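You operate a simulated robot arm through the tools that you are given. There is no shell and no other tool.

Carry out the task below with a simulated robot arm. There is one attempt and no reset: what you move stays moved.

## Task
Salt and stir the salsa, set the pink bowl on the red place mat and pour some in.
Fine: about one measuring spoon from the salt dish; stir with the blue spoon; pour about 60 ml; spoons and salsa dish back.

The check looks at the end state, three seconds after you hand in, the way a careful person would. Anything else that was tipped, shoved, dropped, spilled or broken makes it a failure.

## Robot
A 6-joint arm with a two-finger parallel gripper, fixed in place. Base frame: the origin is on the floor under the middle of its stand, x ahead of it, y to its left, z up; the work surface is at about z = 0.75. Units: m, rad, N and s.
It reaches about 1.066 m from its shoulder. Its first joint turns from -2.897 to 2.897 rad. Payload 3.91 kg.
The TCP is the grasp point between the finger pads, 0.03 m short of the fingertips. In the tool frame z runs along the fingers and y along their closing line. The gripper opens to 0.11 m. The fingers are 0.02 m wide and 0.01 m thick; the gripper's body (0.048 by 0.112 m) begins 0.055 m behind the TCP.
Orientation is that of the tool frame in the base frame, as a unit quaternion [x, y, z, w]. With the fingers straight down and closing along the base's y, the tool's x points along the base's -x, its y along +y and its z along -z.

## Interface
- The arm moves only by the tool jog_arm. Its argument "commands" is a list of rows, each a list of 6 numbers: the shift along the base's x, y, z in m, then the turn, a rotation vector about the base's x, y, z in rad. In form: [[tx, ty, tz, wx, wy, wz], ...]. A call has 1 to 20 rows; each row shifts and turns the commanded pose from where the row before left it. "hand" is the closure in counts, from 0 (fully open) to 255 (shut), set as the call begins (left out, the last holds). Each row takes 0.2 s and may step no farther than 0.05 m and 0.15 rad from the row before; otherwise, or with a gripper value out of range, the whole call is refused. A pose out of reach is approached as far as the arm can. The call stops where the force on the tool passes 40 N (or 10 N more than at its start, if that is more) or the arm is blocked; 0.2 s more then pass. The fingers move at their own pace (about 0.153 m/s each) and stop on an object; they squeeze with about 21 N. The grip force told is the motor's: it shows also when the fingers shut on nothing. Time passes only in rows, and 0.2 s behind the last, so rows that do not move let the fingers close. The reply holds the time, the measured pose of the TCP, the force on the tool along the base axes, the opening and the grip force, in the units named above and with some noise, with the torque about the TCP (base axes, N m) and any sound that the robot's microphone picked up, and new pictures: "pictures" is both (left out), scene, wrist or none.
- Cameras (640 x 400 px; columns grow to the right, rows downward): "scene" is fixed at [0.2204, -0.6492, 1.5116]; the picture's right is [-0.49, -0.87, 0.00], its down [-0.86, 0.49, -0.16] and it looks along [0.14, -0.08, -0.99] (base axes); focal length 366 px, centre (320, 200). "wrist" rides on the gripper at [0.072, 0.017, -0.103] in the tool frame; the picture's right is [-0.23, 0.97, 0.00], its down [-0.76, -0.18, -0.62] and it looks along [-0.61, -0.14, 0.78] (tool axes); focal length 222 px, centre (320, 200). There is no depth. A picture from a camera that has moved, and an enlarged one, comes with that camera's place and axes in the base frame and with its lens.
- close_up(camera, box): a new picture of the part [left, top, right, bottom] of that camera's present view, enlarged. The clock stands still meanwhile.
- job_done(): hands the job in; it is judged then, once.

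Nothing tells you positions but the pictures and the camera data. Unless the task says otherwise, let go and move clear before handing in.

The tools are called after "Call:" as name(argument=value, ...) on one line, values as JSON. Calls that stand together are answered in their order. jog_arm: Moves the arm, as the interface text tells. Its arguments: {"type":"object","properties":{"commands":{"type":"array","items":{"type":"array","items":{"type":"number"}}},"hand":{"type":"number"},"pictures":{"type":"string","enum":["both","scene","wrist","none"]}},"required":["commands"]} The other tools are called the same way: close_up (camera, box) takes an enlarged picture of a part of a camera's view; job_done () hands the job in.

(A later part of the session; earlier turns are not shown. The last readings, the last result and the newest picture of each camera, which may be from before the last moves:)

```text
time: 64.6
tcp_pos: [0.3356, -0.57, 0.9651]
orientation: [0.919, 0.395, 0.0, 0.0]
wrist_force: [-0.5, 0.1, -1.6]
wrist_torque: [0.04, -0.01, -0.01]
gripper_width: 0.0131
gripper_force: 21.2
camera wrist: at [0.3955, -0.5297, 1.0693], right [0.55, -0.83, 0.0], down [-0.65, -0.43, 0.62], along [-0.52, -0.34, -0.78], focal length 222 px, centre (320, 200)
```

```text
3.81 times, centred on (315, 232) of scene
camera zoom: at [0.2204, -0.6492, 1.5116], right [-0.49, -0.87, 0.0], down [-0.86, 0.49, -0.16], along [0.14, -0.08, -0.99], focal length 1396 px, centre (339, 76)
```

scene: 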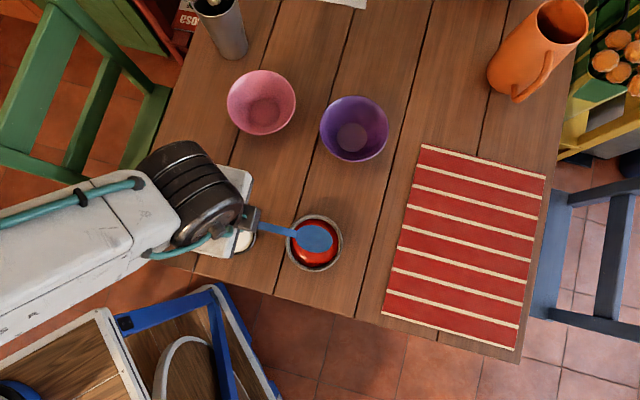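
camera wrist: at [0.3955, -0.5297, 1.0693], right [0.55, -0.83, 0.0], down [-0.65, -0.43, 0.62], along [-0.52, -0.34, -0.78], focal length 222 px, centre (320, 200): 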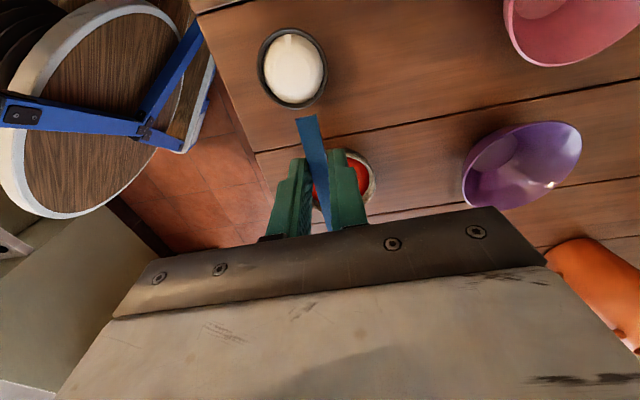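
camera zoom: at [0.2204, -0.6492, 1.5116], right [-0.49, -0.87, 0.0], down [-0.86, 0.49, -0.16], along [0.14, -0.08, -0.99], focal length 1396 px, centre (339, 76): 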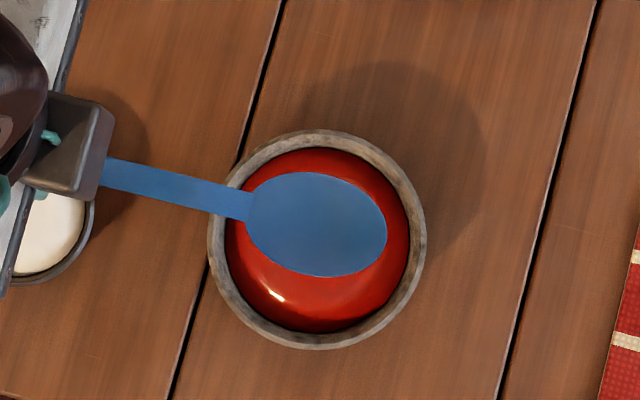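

The salsa is now evenly red, so the salt is stirred in, and the spoon looks clean. I'll return the blue spoon to where it lay.

Call:
jog_arm(commands=[[0.0327, -0.0066, 0, 0, 0, 0], [0.0327, -0.0066, 0, 0, 0, 0], [0.0327, -0.0066, 0, 0, 0, 0], [0.0327, -0.0066, 0, 0, 0, 0], [0, 0, -0.04, 0, 0, 0], [0, 0, -0.04, 0, 0, 0], [0, 0, -0.04, 0, 0, 0], [0, 0, -0.03, 0, 0, 0], [0, 0, -0.02, 0, 0, 0], [0, 0, -0.008, 0, 0, 0], [0, 0, 0, 0, 0, 0]], pictures="both")

Call:
close_up(camera="scene", box=[215, 150, 325, 205])

```text
time: 67.0
tcp_pos: [0.4641, -0.597, 0.7861]
orientation: [0.919, 0.395, 0.001, -0.001]
wrist_force: [0.7, -0.5, -0.2]
wrist_torque: [-0.01, -0.02, 0.02]
gripper_width: 0.0132
gripper_force: 21.4
camera wrist: at [0.5263, -0.5555, 0.891], right [0.55, -0.83, 0.0], down [-0.65, -0.43, 0.62], along [-0.52, -0.34, -0.78], focal length 222 px, centre (320, 200)
```

scene: 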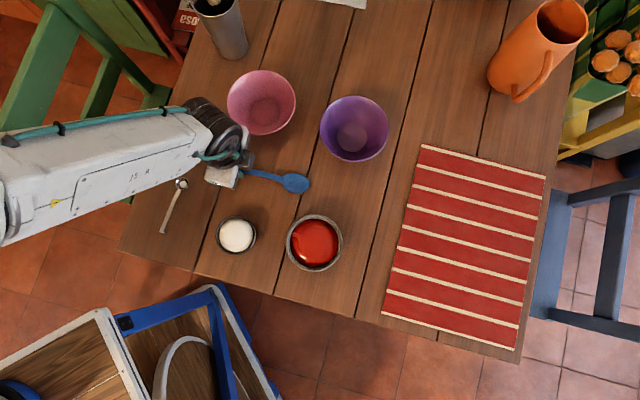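
wrist: 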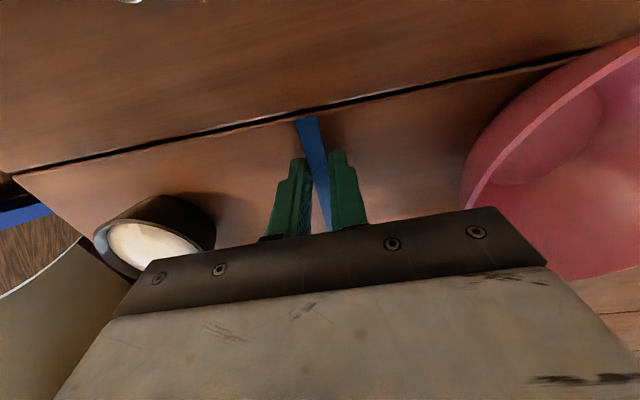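

```text
5.82 times, centred on (270, 178) of scene
camera zoom: at [0.2204, -0.6492, 1.5116], right [-0.49, -0.87, 0.0], down [-0.86, 0.49, -0.16], along [0.14, -0.08, -0.99], focal length 2133 px, centre (611, 331)
```

zoom: 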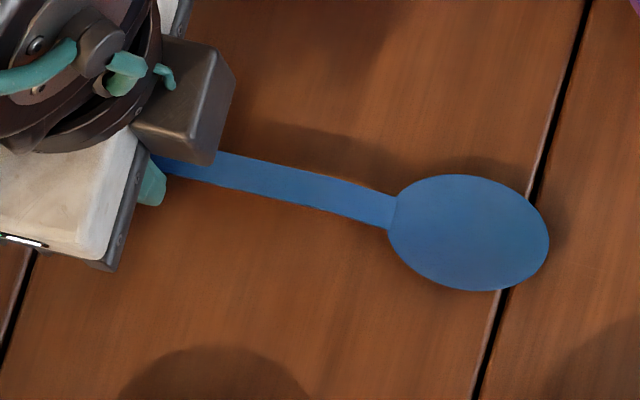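

The spoon is within a millimetre of its original place. I'll lower the last bit and let go.

Call:
jog_arm(commands=[[0.0007, 0.0003, -0.0015, 0, 0, 0], [0, 0, -0.0008, 0, 0, 0], [0, 0, 0, 0, 0, 0]], pictures="none")

Call:
jog_arm(commands=[[0, 0, 0, 0, 0, 0], [0, 0, 0, 0, 0, 0], [0, 0, 0, 0, 0, 0]], hand=90, pictures="none")

Call:
jog_arm(commands=[[0, 0, 0.02, 0, 0, 0], [0, 0, 0.04, 0, 0, 0], [0, 0, 0.04, 0, 0, 0], [0, 0, 0.04, 0, 0, 0], [0, 0, 0.04, 0, 0, 0], [0, 0, 0, 0, 0, 0]], pictures="both")

Call:
close_up(camera="scene", box=[215, 150, 325, 205])

```text
time: 67.8
tcp_pos: [0.4672, -0.5951, 0.7845]
orientation: [0.919, 0.394, 0.001, -0.001]
wrist_force: [-0.3, -0.6, -0.1]
wrist_torque: [0.02, -0.01, 0.03]
gripper_width: 0.0129
gripper_force: 20.8
```

```text
time: 68.6
tcp_pos: [0.4664, -0.5957, 0.7848]
orientation: [0.919, 0.395, 0.001, -0.001]
wrist_force: [0.0, -0.9, -0.1]
wrist_torque: [-0.02, 0.01, -0.03]
gripper_width: 0.0711
gripper_force: 0.1
```

```text
time: 70.0
tcp_pos: [0.4681, -0.5962, 0.9657]
orientation: [0.919, 0.395, 0.0, -0.001]
wrist_force: [-0.7, -0.7, -0.8]
wrist_torque: [0.04, 0.01, -0.01]
gripper_width: 0.0712
gripper_force: 0.1
camera wrist: at [0.5282, -0.5555, 1.0692], right [0.55, -0.83, 0.0], down [-0.65, -0.43, 0.62], along [-0.52, -0.34, -0.78], focal length 222 px, centre (320, 200)
```

scene: 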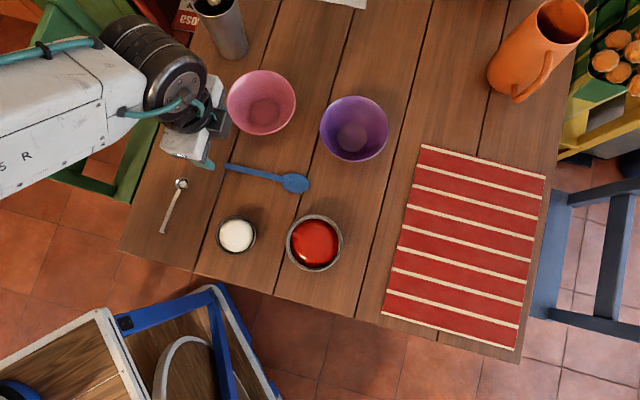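
wrist: 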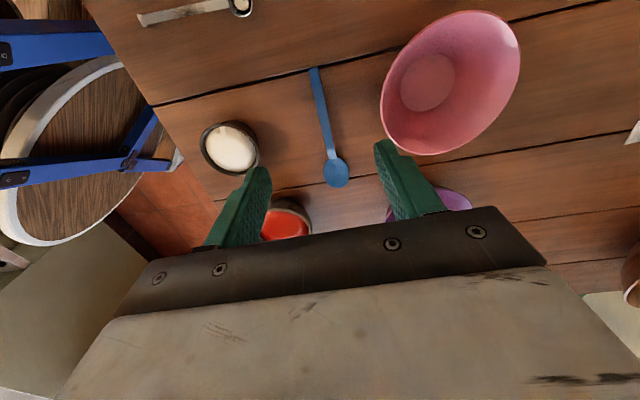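

```text
5.82 times, centred on (270, 178) of scene
camera zoom: at [0.2204, -0.6492, 1.5116], right [-0.49, -0.87, 0.0], down [-0.86, 0.49, -0.16], along [0.14, -0.08, -0.99], focal length 2133 px, centre (611, 331)
```

zoom: 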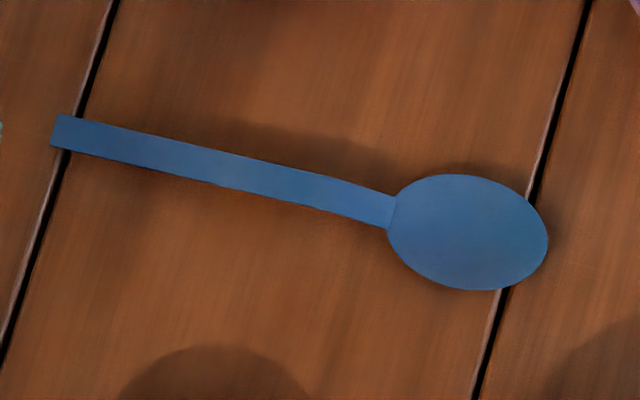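

The blue spoon is back in place. Now I'll study the pink bowl from this pose to fix its centre, rim height and wall slope.

Call:
close_up(camera="wrist", box=[360, 0, 540, 165])

Call:
close_up(camera="scene", box=[210, 55, 310, 145])

```text
2.42 times, centred on (450, 82) of wrist
camera zoom: at [0.5282, -0.5555, 1.0692], right [0.55, -0.83, 0.0], down [-0.65, -0.43, 0.62], along [-0.52, -0.34, -0.78], focal length 538 px, centre (5, 485)
```

zoom: 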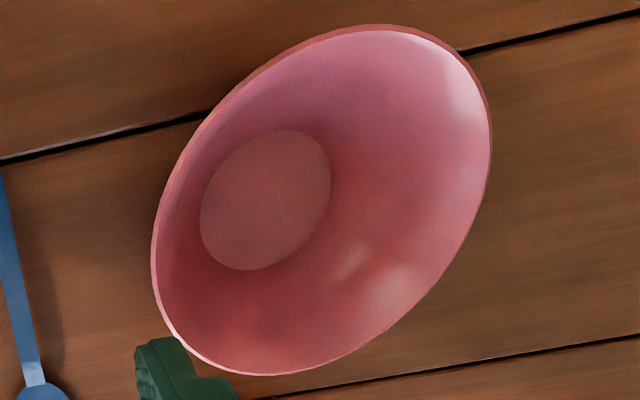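

```text
4.44 times, centred on (260, 100) of scene
camera zoom: at [0.2204, -0.6492, 1.5116], right [-0.49, -0.87, 0.0], down [-0.86, 0.49, -0.16], along [0.14, -0.08, -0.99], focal length 1629 px, centre (587, 644)
```

zoom: 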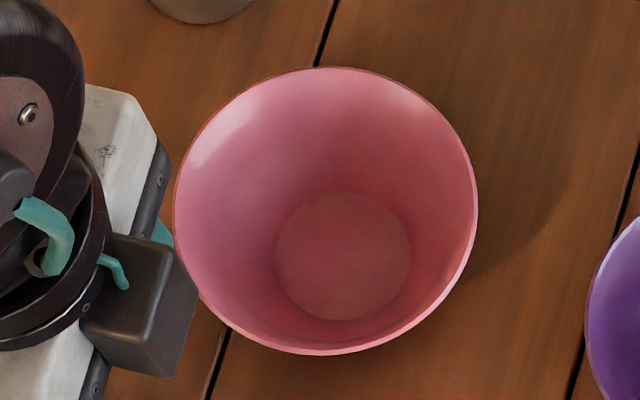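

The pink bowl is centred near (0.553, -0.702), with rim radius about 0.070 m at z ≈ 0.808 and walls sloping about 28°. I'll grip its near wall with one finger inside and tilt the gripper to match the wall, starting from a stand-off pose.

Call:
jog_arm(commands=[[0, 0, 0, 0, 0, -0.144], [0.0035, -0.0038, -0.015, -0.0942, -0.0743, 0], [0.0035, -0.0038, -0.018, -0.0942, -0.0743, 0], [0.0035, -0.0038, -0.018, -0.0942, -0.0743, 0], [0.0035, -0.0038, -0.018, -0.0942, -0.0743, 0], [0, 0, 0, 0, 0, 0]], hand=150, pictures="both")

Call:
close_up(camera="wrist", box=[220, 80, 460, 230])

```text
time: 71.4
tcp_pos: [0.48, -0.6127, 0.8943]
orientation: [0.918, 0.318, 0.078, 0.225]
wrist_force: [0.1, -0.5, -0.6]
wrist_torque: [-0.01, 0.01, 0.0]
gripper_width: 0.0452
gripper_force: 0.2
camera wrist: at [0.5154, -0.5411, 0.9953], right [0.36, -0.82, 0.45], down [-0.87, -0.12, 0.47], along [-0.33, -0.56, -0.76], focal length 222 px, centre (320, 200)
```

scene: 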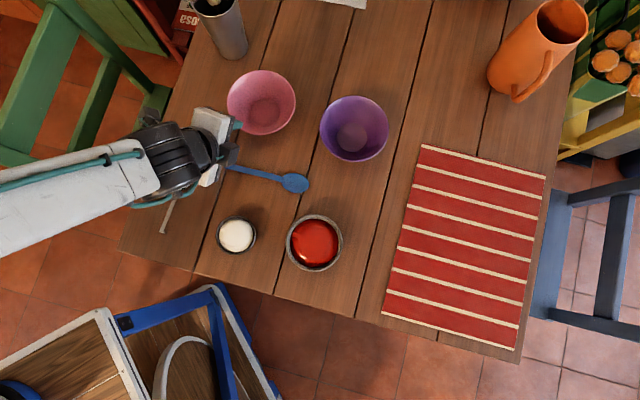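
wrist: 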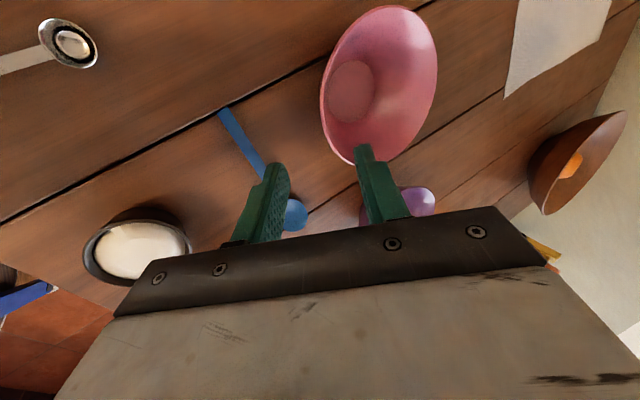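

```text
2.67 times, centred on (340, 155) of wrist
camera zoom: at [0.5154, -0.5411, 0.9953], right [0.36, -0.82, 0.45], down [-0.87, -0.12, 0.47], along [-0.33, -0.56, -0.76], focal length 592 px, centre (267, 320)
```

zoom: 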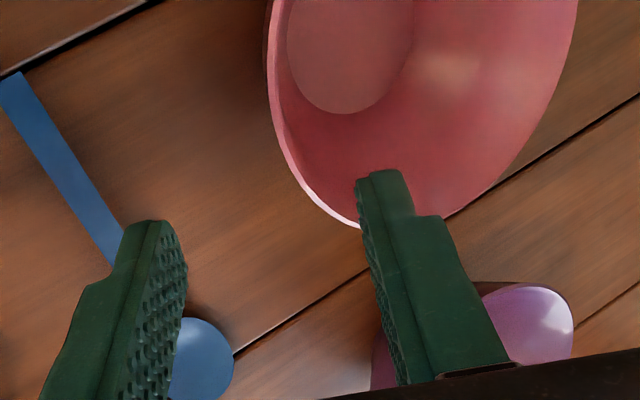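

The gripper tilt matches the wall. I'll advance part of the way along the fingers and check that the rim will enter between them.

Call:
jog_arm(commands=[[0.0062, -0.0071, -0.0178, 0, 0, 0], [0.0062, -0.0071, -0.0178, 0, 0, 0], [0.0062, -0.0071, -0.0178, 0, 0, 0], [0, 0, 0, 0, 0, 0]], pictures="both")

Call:
close_up(camera="wrist", box=[220, 80, 460, 230])

```text
time: 72.4
tcp_pos: [0.4985, -0.6332, 0.8417]
orientation: [0.918, 0.319, 0.079, 0.224]
wrist_force: [-0.6, 0.7, -0.4]
wrist_torque: [-0.03, 0.03, 0.01]
gripper_width: 0.0455
gripper_force: 0.1
camera wrist: at [0.534, -0.5629, 0.9426], right [0.36, -0.82, 0.45], down [-0.87, -0.12, 0.47], along [-0.33, -0.56, -0.76], focal length 222 px, centre (320, 200)
```

scene: 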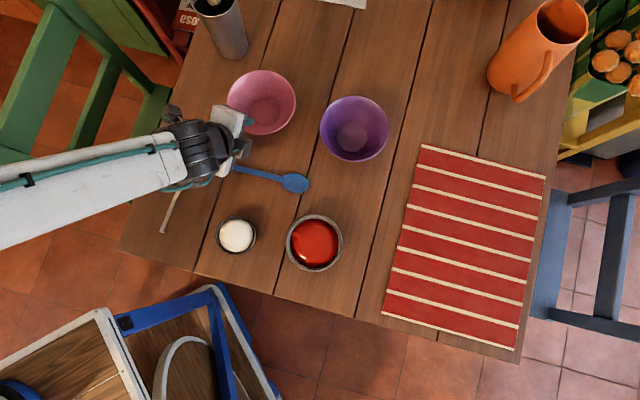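
wrist: 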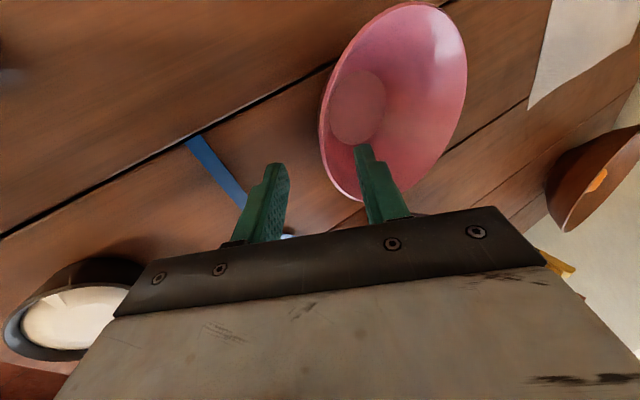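

```text
2.67 times, centred on (340, 155) of wrist
camera zoom: at [0.534, -0.5629, 0.9426], right [0.36, -0.82, 0.45], down [-0.87, -0.12, 0.47], along [-0.33, -0.56, -0.76], focal length 592 px, centre (267, 320)
```

zoom: 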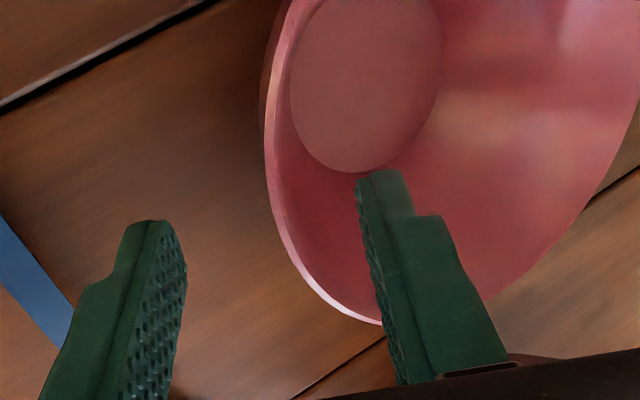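

The rim lines up between the fingertips as predicted. I'll advance the remaining 40 mm along the wall.

Call:
jog_arm(commands=[[0.0038, -0.0048, -0.0119, 0, 0, 0], [0.0038, -0.0048, -0.0119, 0, 0, 0], [0.0038, -0.0048, -0.0119, 0, 0, 0], [0, 0, 0, 0, 0, 0]], pictures="both")

Call:
close_up(camera="wrist", box=[220, 80, 460, 230])

```text
time: 73.4
tcp_pos: [0.5115, -0.6478, 0.8064]
orientation: [0.918, 0.318, 0.079, 0.225]
wrist_force: [0.0, 0.1, -0.6]
wrist_torque: [-0.01, 0.0, 0.0]
gripper_width: 0.0457
gripper_force: 0.1
camera wrist: at [0.5457, -0.5773, 0.9067], right [0.36, -0.82, 0.45], down [-0.87, -0.12, 0.47], along [-0.33, -0.56, -0.76], focal length 222 px, centre (320, 200)
```

scene: 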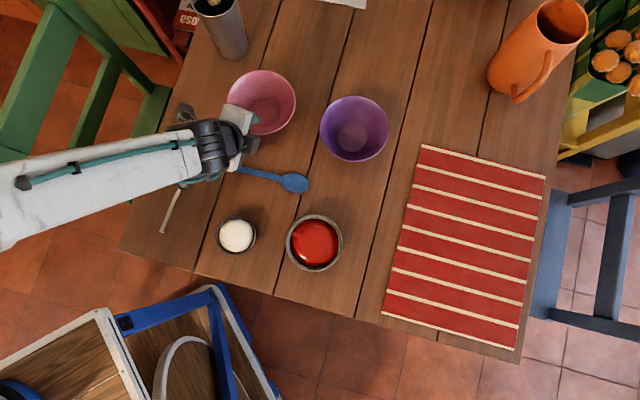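
wrist: 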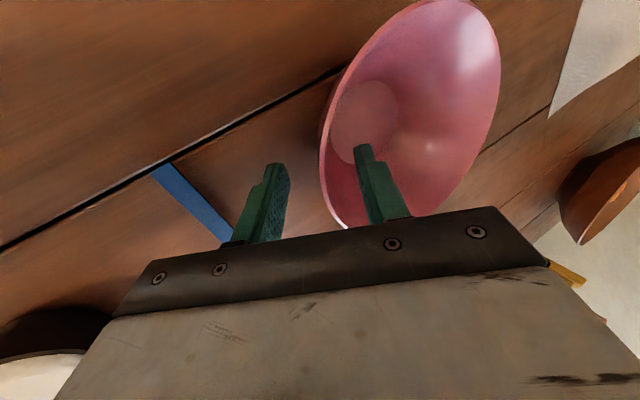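

```text
2.67 times, centred on (340, 155) of wrist
camera zoom: at [0.5457, -0.5773, 0.9067], right [0.36, -0.82, 0.45], down [-0.87, -0.12, 0.47], along [-0.33, -0.56, -0.76], focal length 592 px, centre (267, 320)
```

zoom: 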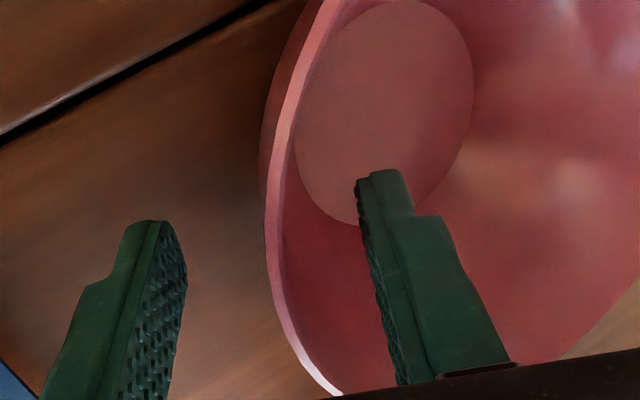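

The wall sits centred between the fingers. I'll close on it gently.

Call:
jog_arm(commands=[[0, 0, 0, 0, 0, 0], [0, 0, 0, 0, 0, 0], [0, 0, 0, 0, 0, 0]], hand=255, pictures="both")

Call:
close_up(camera="wrist", box=[220, 80, 460, 230])

Call:
close_up(camera="scene", box=[210, 55, 310, 145])

```text
time: 74.2
tcp_pos: [0.5102, -0.6483, 0.8063]
orientation: [0.917, 0.318, 0.078, 0.226]
wrist_force: [0.8, -4.9, 17.1]
wrist_torque: [-0.45, -0.73, -0.17]
gripper_width: 0.0071
gripper_force: 20.9
camera wrist: at [0.5454, -0.5777, 0.908], right [0.36, -0.82, 0.45], down [-0.87, -0.12, 0.47], along [-0.33, -0.56, -0.76], focal length 222 px, centre (320, 200)
```

scene: 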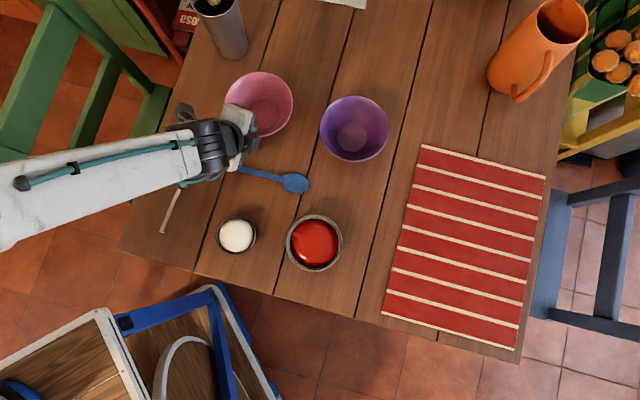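
wrist: 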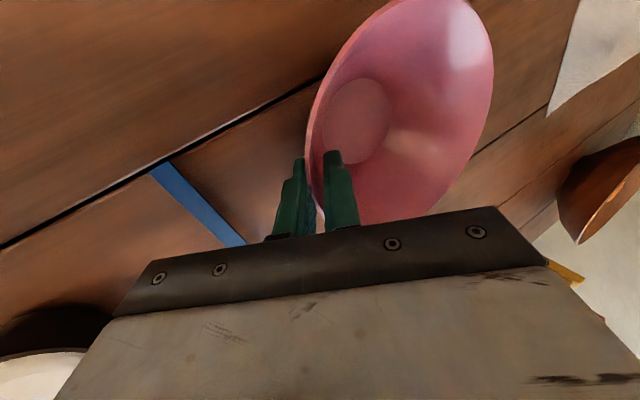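

```text
2.67 times, centred on (340, 155) of wrist
camera zoom: at [0.5454, -0.5777, 0.908], right [0.36, -0.82, 0.45], down [-0.87, -0.12, 0.47], along [-0.33, -0.56, -0.76], focal length 592 px, centre (267, 320)
```

zoom: 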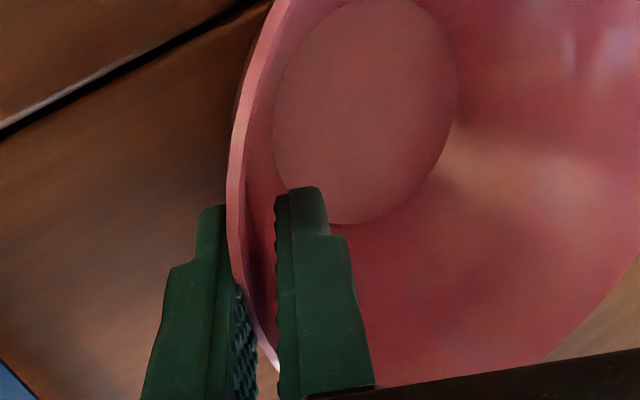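

```text
4.44 times, centred on (260, 100) of scene
camera zoom: at [0.2204, -0.6492, 1.5116], right [-0.49, -0.87, 0.0], down [-0.86, 0.49, -0.16], along [0.14, -0.08, -0.99], focal length 1629 px, centre (587, 644)
```

zoom: 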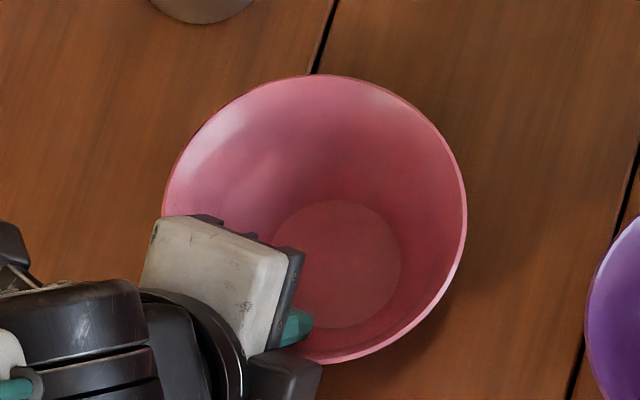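

The bowl shifted about 5 mm as the fingers settled and is gripped at 7 mm. I'll lift slowly and watch how it hangs.

Call:
jog_arm(commands=[[0, 0, 0.008, 0, 0, 0], [0, 0, 0.012, 0, 0, 0], [0, 0, 0.015, 0, 0, 0], [0, 0, 0, 0, 0, 0]], pictures="both")

Call:
close_up(camera="wrist", box=[220, 80, 460, 230])

```text
time: 75.2
tcp_pos: [0.5096, -0.6483, 0.8418]
orientation: [0.917, 0.319, 0.079, 0.224]
wrist_force: [0.5, -0.5, -2.7]
wrist_torque: [0.15, 0.1, -0.02]
gripper_width: 0.0063
gripper_force: 21.4
camera wrist: at [0.5455, -0.577, 0.9418], right [0.36, -0.82, 0.45], down [-0.87, -0.12, 0.47], along [-0.33, -0.56, -0.76], focal length 222 px, centre (320, 200)
```

scene: 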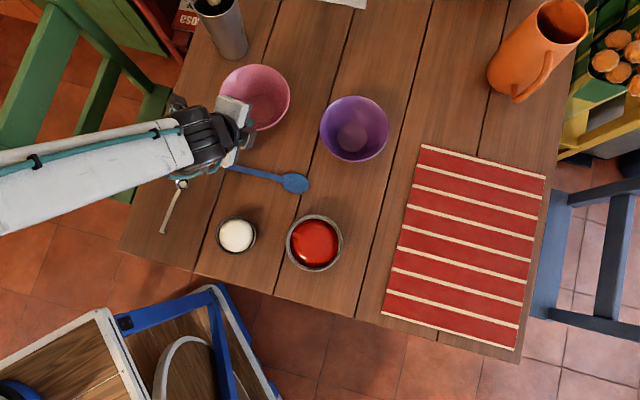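
wrist: 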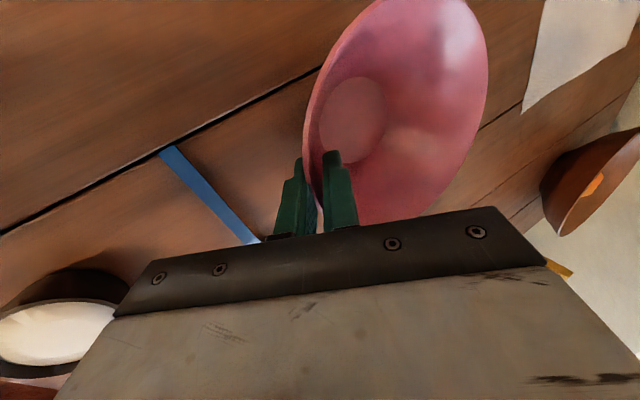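

```text
2.67 times, centred on (340, 155) of wrist
camera zoom: at [0.5455, -0.577, 0.9418], right [0.36, -0.82, 0.45], down [-0.87, -0.12, 0.47], along [-0.33, -0.56, -0.76], focal length 592 px, centre (267, 320)
```

zoom: 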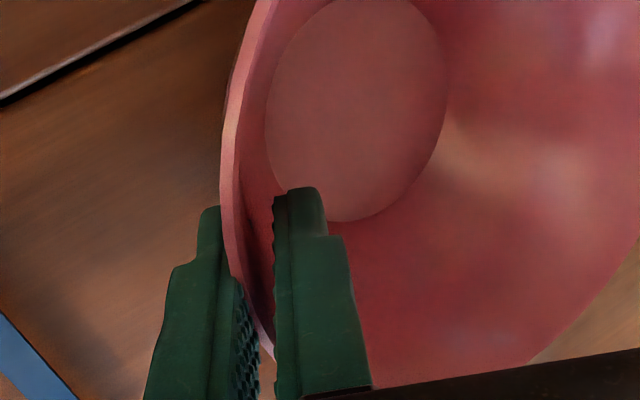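

The bowl hangs securely and weighs about 0.25 kg. I'll lift it higher and check its tilt before moving.

Call:
jog_arm(commands=[[0, 0, 0.03, 0, 0, 0], [0, 0, 0.03, 0, 0, 0], [0, 0, 0.03, 0, 0, 0], [0, 0, 0.03, 0, 0, 0], [0, 0, 0, 0, 0, 0]], pictures="both")

Call:
close_up(camera="scene", box=[190, 30, 320, 150])

```text
time: 76.4
tcp_pos: [0.5096, -0.6486, 0.9604]
orientation: [0.918, 0.317, 0.078, 0.224]
wrist_force: [-0.3, -0.9, -2.6]
wrist_torque: [0.13, 0.11, 0.0]
gripper_width: 0.0062
gripper_force: 20.7
camera wrist: at [0.5455, -0.5779, 1.0621], right [0.36, -0.82, 0.45], down [-0.87, -0.12, 0.47], along [-0.33, -0.56, -0.76], focal length 222 px, centre (320, 200)
```

scene: 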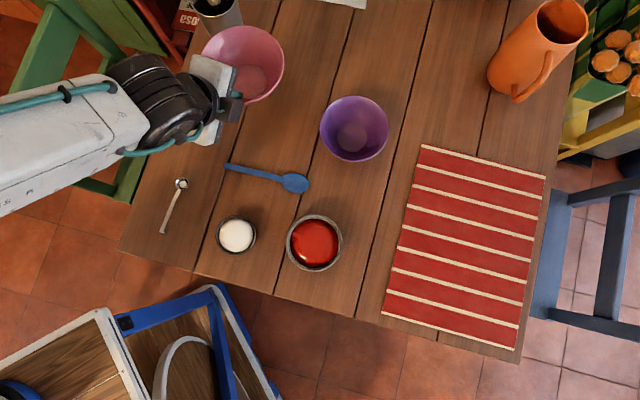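
wrist: 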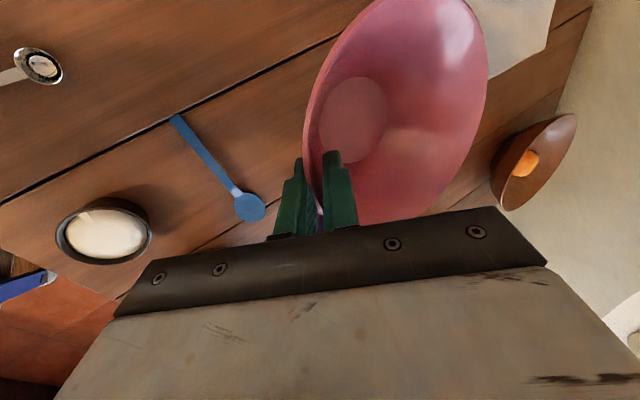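

```text
3.33 times, centred on (255, 90) of scene
camera zoom: at [0.2204, -0.6492, 1.5116], right [-0.49, -0.87, 0.0], down [-0.86, 0.49, -0.16], along [0.14, -0.08, -0.99], focal length 1222 px, centre (537, 567)
```

zoom: 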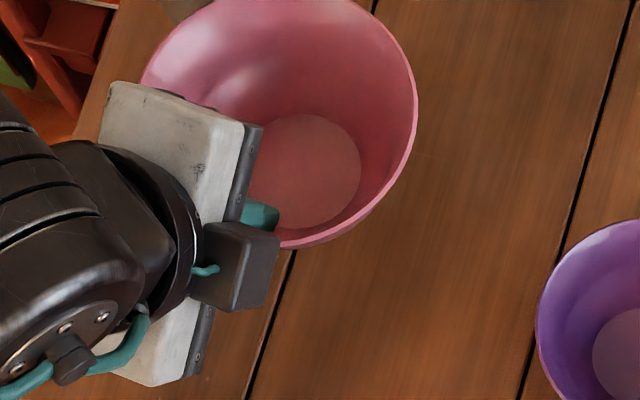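

The bowl hangs almost level. I'll carry it over the purple bowl at a safe height to above the mat, turning the gripper to keep it pointing outward.

Call:
jog_arm(commands=[[-0.0306, -0.0135, 0, 0, 0, -0.0406], [-0.0306, -0.0135, 0, 0, 0, -0.0406], [-0.0306, -0.0135, 0, 0, 0, -0.0406], [-0.0306, -0.0135, 0, 0, 0, -0.0406], [-0.0306, -0.0135, 0, 0, 0, -0.0406], [-0.0306, -0.0135, 0, 0, 0, -0.0406], [-0.0306, -0.0135, 0, 0, 0, -0.0406], [-0.0306, -0.0135, 0, 0, 0, -0.0406], [-0.0306, -0.0135, 0, 0, 0, -0.0406], [-0.0306, -0.0135, 0, 0, 0, -0.0406], [-0.0306, -0.0135, 0, 0, 0, -0.0406], [-0.0306, -0.0135, 0, 0, 0, -0.0406], [-0.0306, -0.0135, 0, 0, 0, -0.0406], [-0.0306, -0.0135, 0, 0, 0, -0.0412], [0, 0, 0, 0, 0, 0]], pictures="both")

Call:
close_up(camera="scene", box=[380, 140, 560, 360])

```text
time: 79.6
tcp_pos: [0.0835, -0.838, 0.96]
orientation: [0.97, 0.047, 0.012, 0.238]
wrist_force: [0.9, -0.7, -2.3]
wrist_torque: [0.12, 0.02, 0.02]
gripper_width: 0.0063
gripper_force: 20.7
camera wrist: at [0.1497, -0.7979, 1.0619], right [-0.14, -0.88, 0.45], down [-0.8, 0.37, 0.47], along [-0.58, -0.29, -0.76], focal length 222 px, centre (320, 200)
```

scene: 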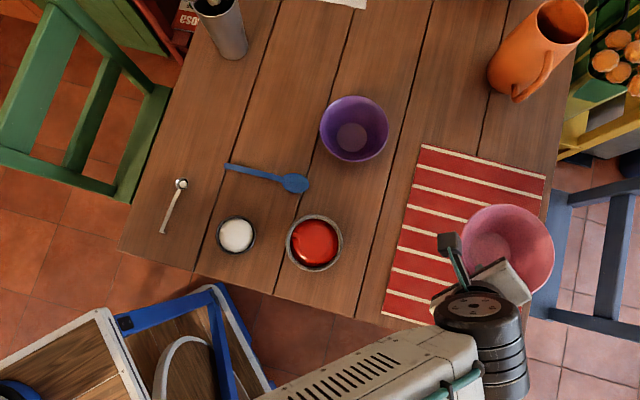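
wrist: 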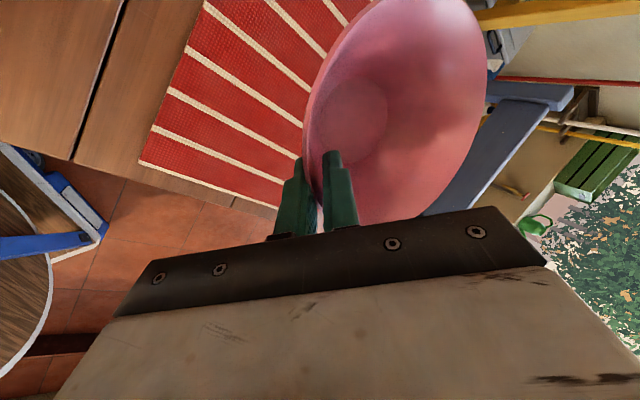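

```text
1.82 times, centred on (470, 250) of scene
camera zoom: at [0.2204, -0.6492, 1.5116], right [-0.49, -0.87, 0.0], down [-0.86, 0.49, -0.16], along [0.14, -0.08, -0.99], focal length 666 px, centre (47, 109)
```

zoom: 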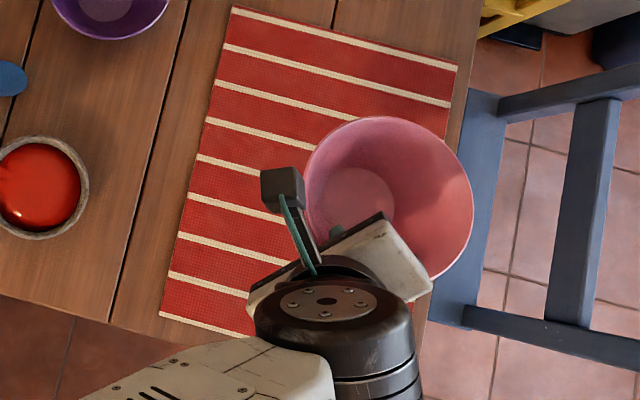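

By parallax the bowl is really over (0.094, -0.898), well inside the mat. I'll lower it close to the surface.

Call:
jog_arm(commands=[[0, 0, -0.04, 0, 0, 0], [0, 0, -0.04, 0, 0, 0], [0, 0, -0.035, 0, 0, 0], [0, 0, -0.02, 0, 0, 0], [0, 0, -0.008, 0, 0, 0], [0, 0, 0, 0, 0, 0]], pictures="both")

Call:
close_up(camera="scene", box=[380, 140, 560, 360])

```text
time: 81.0
tcp_pos: [0.0816, -0.8365, 0.8176]
orientation: [0.97, 0.048, 0.012, 0.237]
wrist_force: [0.7, 0.5, -2.8]
wrist_torque: [0.12, 0.03, -0.01]
gripper_width: 0.0063
gripper_force: 20.9
camera wrist: at [0.1491, -0.7968, 0.919], right [-0.14, -0.88, 0.45], down [-0.8, 0.37, 0.47], along [-0.58, -0.29, -0.76], focal length 222 px, centre (320, 200)
```

scene: 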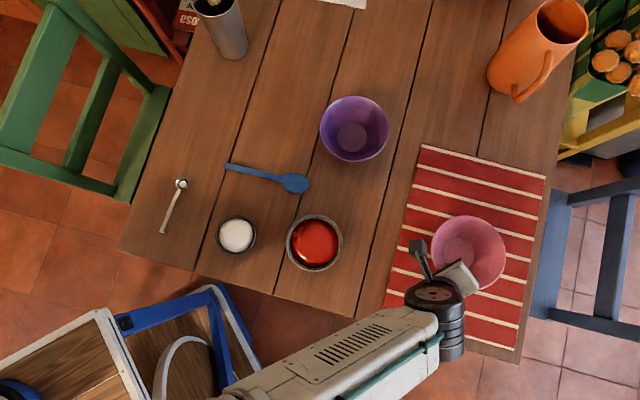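
wrist: 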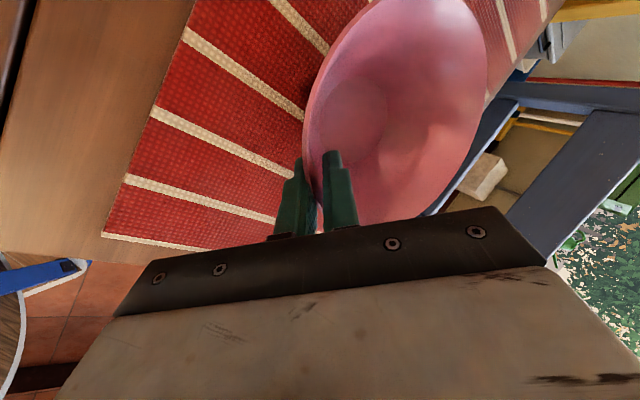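

```text
1.82 times, centred on (470, 250) of scene
camera zoom: at [0.2204, -0.6492, 1.5116], right [-0.49, -0.87, 0.0], down [-0.86, 0.49, -0.16], along [0.14, -0.08, -0.99], focal length 666 px, centre (47, 109)
```

zoom: 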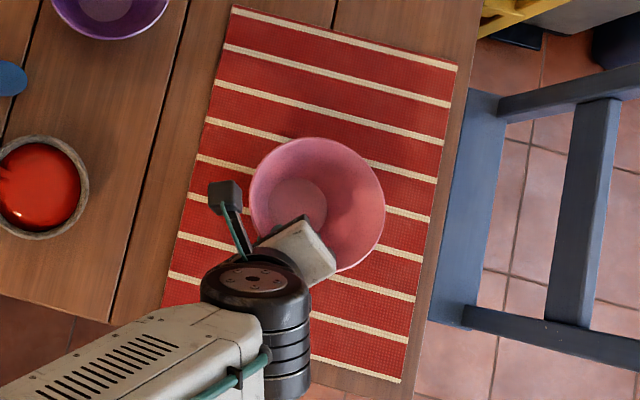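

The bowl is over the middle of the mat, about 1 cm above it. I'll lower in small steps and watch for contact.

Call:
jog_arm(commands=[[0, 0, -0.004, 0, 0, 0], [0, 0, -0.003, 0, 0, 0], [0, 0, 0, 0, 0, 0]], pictures="none")

Call:
jog_arm(commands=[[0, 0, -0.002, 0, 0, 0], [0, 0, 0, 0, 0, 0]], pictures="wrist")

```text
time: 81.8
tcp_pos: [0.0816, -0.836, 0.8118]
orientation: [0.97, 0.048, 0.011, 0.239]
wrist_force: [-1.1, 1.7, 10.3]
wrist_torque: [-0.41, -0.46, 0.08]
gripper_width: 0.0062
gripper_force: 20.7
```

```text
time: 82.4
tcp_pos: [0.081, -0.8373, 0.8108]
orientation: [0.97, 0.048, 0.011, 0.239]
wrist_force: [-1.9, -0.2, 16.5]
wrist_torque: [-0.55, -0.42, -0.07]
gripper_width: 0.0066
gripper_force: 20.7
camera wrist: at [0.149, -0.7969, 0.9117], right [-0.14, -0.88, 0.45], down [-0.8, 0.37, 0.47], along [-0.58, -0.3, -0.76], focal length 222 px, centre (320, 200)
```

wrist: 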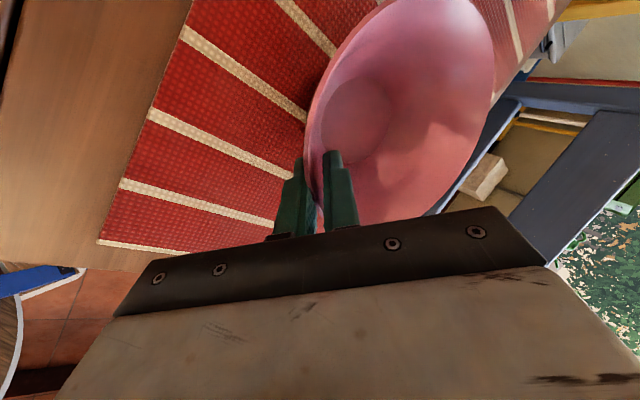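

The bowl is touching the mat at about z = 0.811. I'll ease off the pressure and open to the same width as on approach.

Call:
jog_arm(commands=[[0, 0, 0.0015, 0, 0, 0], [0, 0, 0, 0, 0, 0]], pictures="none")

Call:
jog_arm(commands=[[0, 0, 0, 0, 0, 0], [0, 0, 0, 0, 0, 0], [0, 0, 0, 0, 0, 0]], hand=150, pictures="both")

Call:
close_up(camera="wrist", box=[220, 80, 460, 230])

```text
time: 83.0
tcp_pos: [0.0813, -0.8358, 0.8114]
orientation: [0.97, 0.048, 0.013, 0.237]
wrist_force: [-3.9, -4.4, 9.3]
wrist_torque: [-0.51, -0.11, -0.23]
gripper_width: 0.0066
gripper_force: 21.7
```

```text
time: 83.8
tcp_pos: [0.0808, -0.8351, 0.8099]
orientation: [0.97, 0.048, 0.013, 0.237]
wrist_force: [-0.3, -0.6, -0.1]
wrist_torque: [-0.03, 0.01, 0.02]
gripper_width: 0.0452
gripper_force: 0.0
camera wrist: at [0.1497, -0.7968, 0.9117], right [-0.14, -0.88, 0.45], down [-0.8, 0.37, 0.47], along [-0.58, -0.29, -0.76], focal length 222 px, centre (320, 200)
```

scene: 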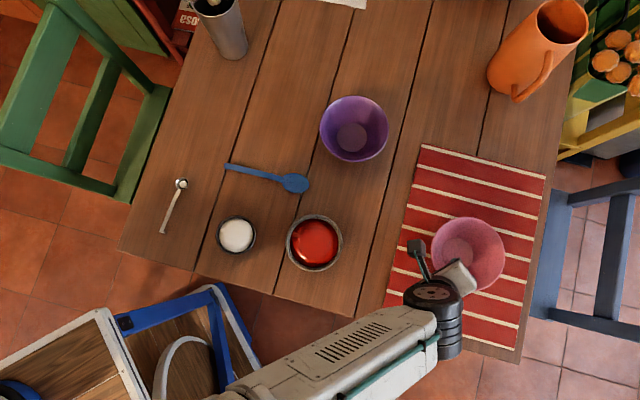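
wrist: 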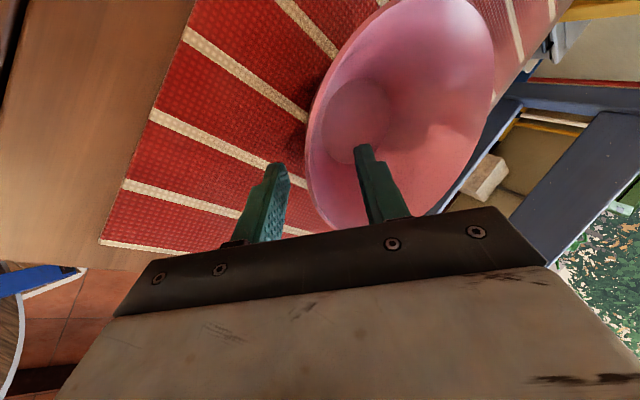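

```text
2.67 times, centred on (340, 155) of wrist
camera zoom: at [0.1497, -0.7968, 0.9117], right [-0.14, -0.88, 0.45], down [-0.8, 0.37, 0.47], along [-0.58, -0.29, -0.76], focal length 592 px, centre (267, 320)
```

zoom: 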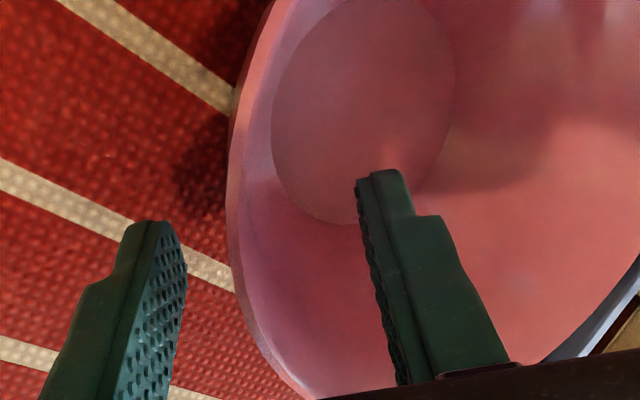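

The bowl is released and standing on the mat. I'll back out along the fingers.

Call:
jog_arm(commands=[[-0.0008, 0.0077, 0.0148, 0, 0, 0], [-0.0016, 0.0153, 0.0295, 0, 0, 0], [-0.0016, 0.0153, 0.0295, 0, 0, 0], [-0.0016, 0.0153, 0.0295, 0, 0, 0], [0, 0, 0, 0, 0, 0]], pictures="both")

Call:
close_up(camera="scene", box=[380, 140, 560, 360])

```text
time: 85.0
tcp_pos: [0.0774, -0.7808, 0.9144]
orientation: [0.97, 0.048, 0.014, 0.238]
wrist_force: [-0.1, -0.8, 0.3]
wrist_torque: [0.02, -0.03, 0.0]
gripper_width: 0.0454
gripper_force: 0.0
camera wrist: at [0.1449, -0.7429, 1.0144], right [-0.14, -0.88, 0.45], down [-0.8, 0.37, 0.47], along [-0.58, -0.29, -0.76], focal length 222 px, centre (320, 200)
```

scene: 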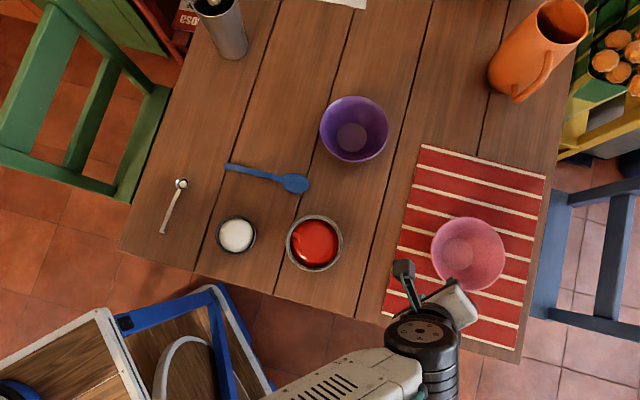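
wrist: 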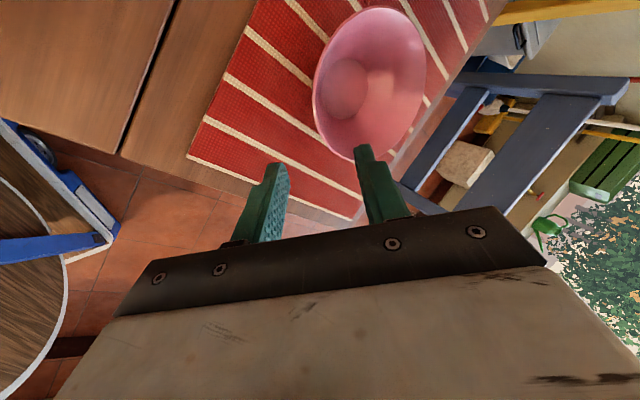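

```text
1.82 times, centred on (470, 250) of scene
camera zoom: at [0.2204, -0.6492, 1.5116], right [-0.49, -0.87, 0.0], down [-0.86, 0.49, -0.16], along [0.14, -0.08, -0.99], focal length 666 px, centre (47, 109)
```

zoom: 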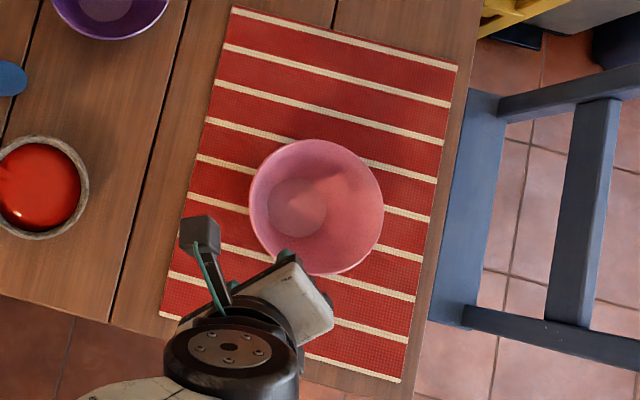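

The bowl stands upright on the mat at about (0.092, -0.898). Next is the salsa dish, which I'll grip low from the robot's side. First I'll rise into free air and level the gripper.

Call:
jog_arm(commands=[[0.0, 0.02, 0.03, 0, 0, 0], [0.015, 0.036, 0.026, 0.1194, 0.012, 0], [0.015, 0.036, 0.026, 0.1194, 0.012, 0], [0.015, 0.036, 0.026, 0.1194, 0.012, 0], [0.015, 0.036, 0.026, 0.1194, 0.012, 0], [0.0126, 0.036, 0.0, 0, 0, 0], [0, 0, 0, 0, 0, 0]], hand=0, pictures="scene")

```text
time: 86.6
tcp_pos: [0.1475, -0.5837, 1.0481]
orientation: [0.999, 0.049, -0.001, 0.0]
wrist_force: [-0.1, -0.2, -0.1]
wrist_torque: [-0.02, -0.03, 0.0]
gripper_width: 0.1102
gripper_force: 0.0
```

scene: 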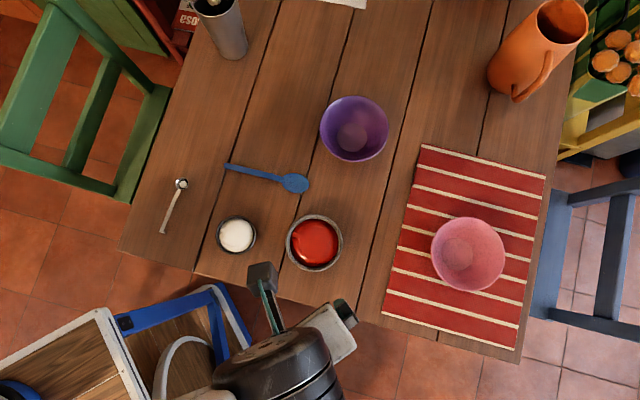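

Everything is undisturbed. I'll turn the gripper in place so its camera side faces outward, watching for joint limits.

Call:
jog_arm(commands=[[0, 0, 0, 0, 0, -0.1408], [0, 0, 0, 0, 0, -0.1408], [0, 0, 0, 0, 0, -0.1408], [0, 0, 0, 0, 0, -0.1408], [0, 0, 0, 0, 0, -0.1408], [0, 0, 0, 0, 0, -0.1408], [0, 0, 0, 0, 0, -0.1408], [0, 0, 0, 0, 0, -0.1408], [0, 0, 0, 0, 0, -0.1408], [0, 0, 0, 0, 0, -0.1408], [0, 0, 0, 0, 0, 0]], pictures="both")

```text
time: 89.0
tcp_pos: [0.1485, -0.5842, 1.0482]
orientation: [0.793, -0.61, 0.0, 0.0]
wrist_force: [0.3, 0.4, 0.7]
wrist_torque: [0.01, 0.03, 0.01]
gripper_width: 0.1101
gripper_force: 0.0
camera wrist: at [0.1499, -0.6575, 1.1528], right [-1.0, -0.03, 0.0], down [-0.02, 0.78, 0.62], along [-0.02, 0.62, -0.78], focal length 222 px, centre (320, 200)
```

scene: 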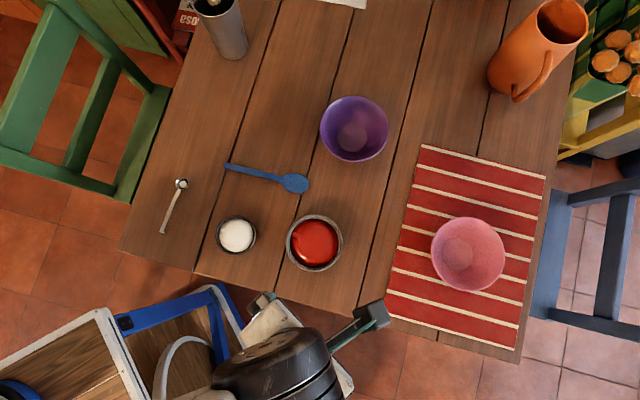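
wrist: 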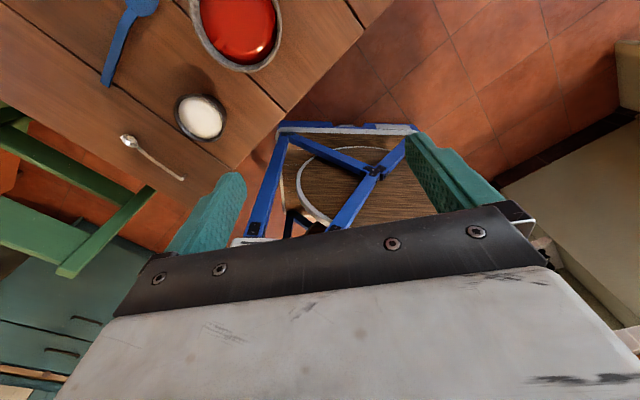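

The yaw worked without limits. Now I'll pitch the gripper up to 30° below horizontal, pointing at the dish, while moving to a stand-off position.

Call:
jog_arm(commands=[[0.0095, 0.0053, -0.0123, -0.1267, -0.0338, 0], [0.0095, 0.0053, -0.0123, -0.1267, -0.0338, 0], [0.0095, 0.0053, -0.0123, -0.1267, -0.0338, 0], [0.0095, 0.0053, -0.0123, -0.1267, -0.0338, 0], [0.0095, 0.0053, -0.0123, -0.1267, -0.0338, 0], [0.0095, 0.0053, -0.0123, -0.1267, -0.0338, 0], [0.0095, 0.0053, -0.0123, -0.1267, -0.0338, 0], [0.0094, 0.0053, -0.0123, -0.1267, -0.0338, 0], [0, 0, 0, 0, 0, 0]], pictures="both")

```text
time: 91.0
tcp_pos: [0.2247, -0.5413, 0.9489]
orientation: [0.686, -0.527, 0.397, 0.306]
wrist_force: [-0.7, -0.4, 0.3]
wrist_torque: [-0.02, -0.01, -0.01]
gripper_width: 0.1101
gripper_force: 0.0
camera wrist: at [0.1936, -0.4929, 1.0651], right [-0.97, -0.14, -0.2], down [-0.06, 0.93, -0.35], along [0.23, -0.33, -0.92], focal length 222 px, centre (320, 200)
```

scene: 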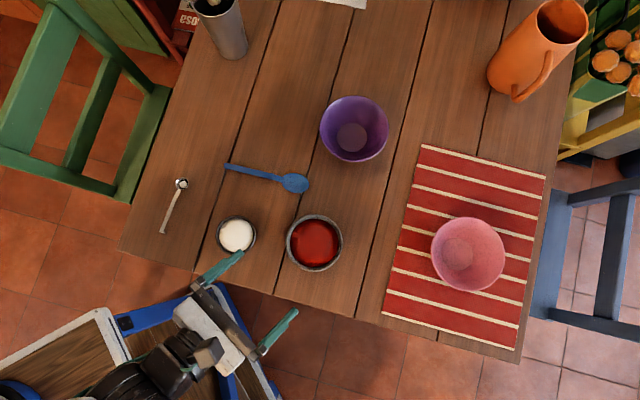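
wrist: 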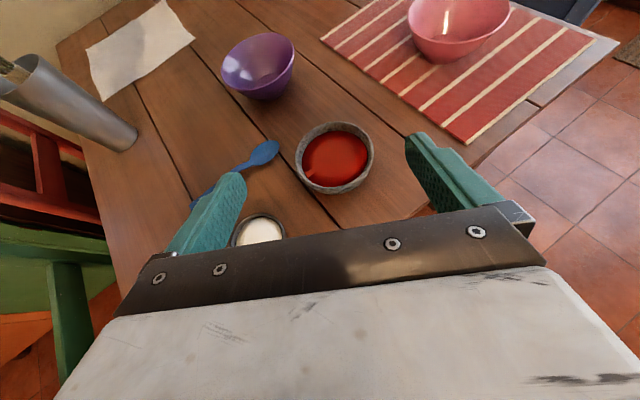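

The gripper now points at the dish with the fingers straddling it. I'll zoom in to check the sideways alignment precisely.

Call:
close_up(camera="wrist", box=[270, 100, 400, 215])

Call:
close_up(camera="scene", box=[260, 195, 370, 290])

```text
3.48 times, centred on (335, 158) of wrist
camera zoom: at [0.1936, -0.4929, 1.0651], right [-0.97, -0.14, -0.2], down [-0.06, 0.93, -0.35], along [0.23, -0.33, -0.92], focal length 773 px, centre (268, 348)
```

zoom: 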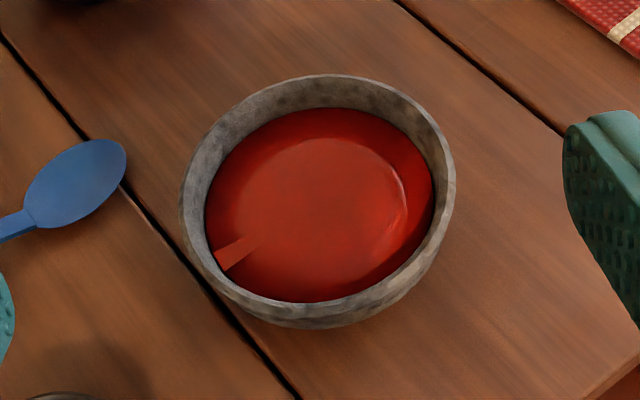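

```text
4.21 times, centred on (315, 242) of scene
camera zoom: at [0.2204, -0.6492, 1.5116], right [-0.49, -0.87, 0.0], down [-0.86, 0.49, -0.16], along [0.14, -0.08, -0.99], focal length 1543 px, centre (341, 21)
```

zoom: 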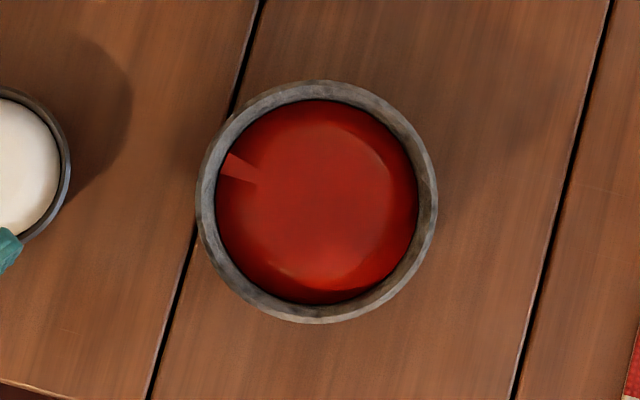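

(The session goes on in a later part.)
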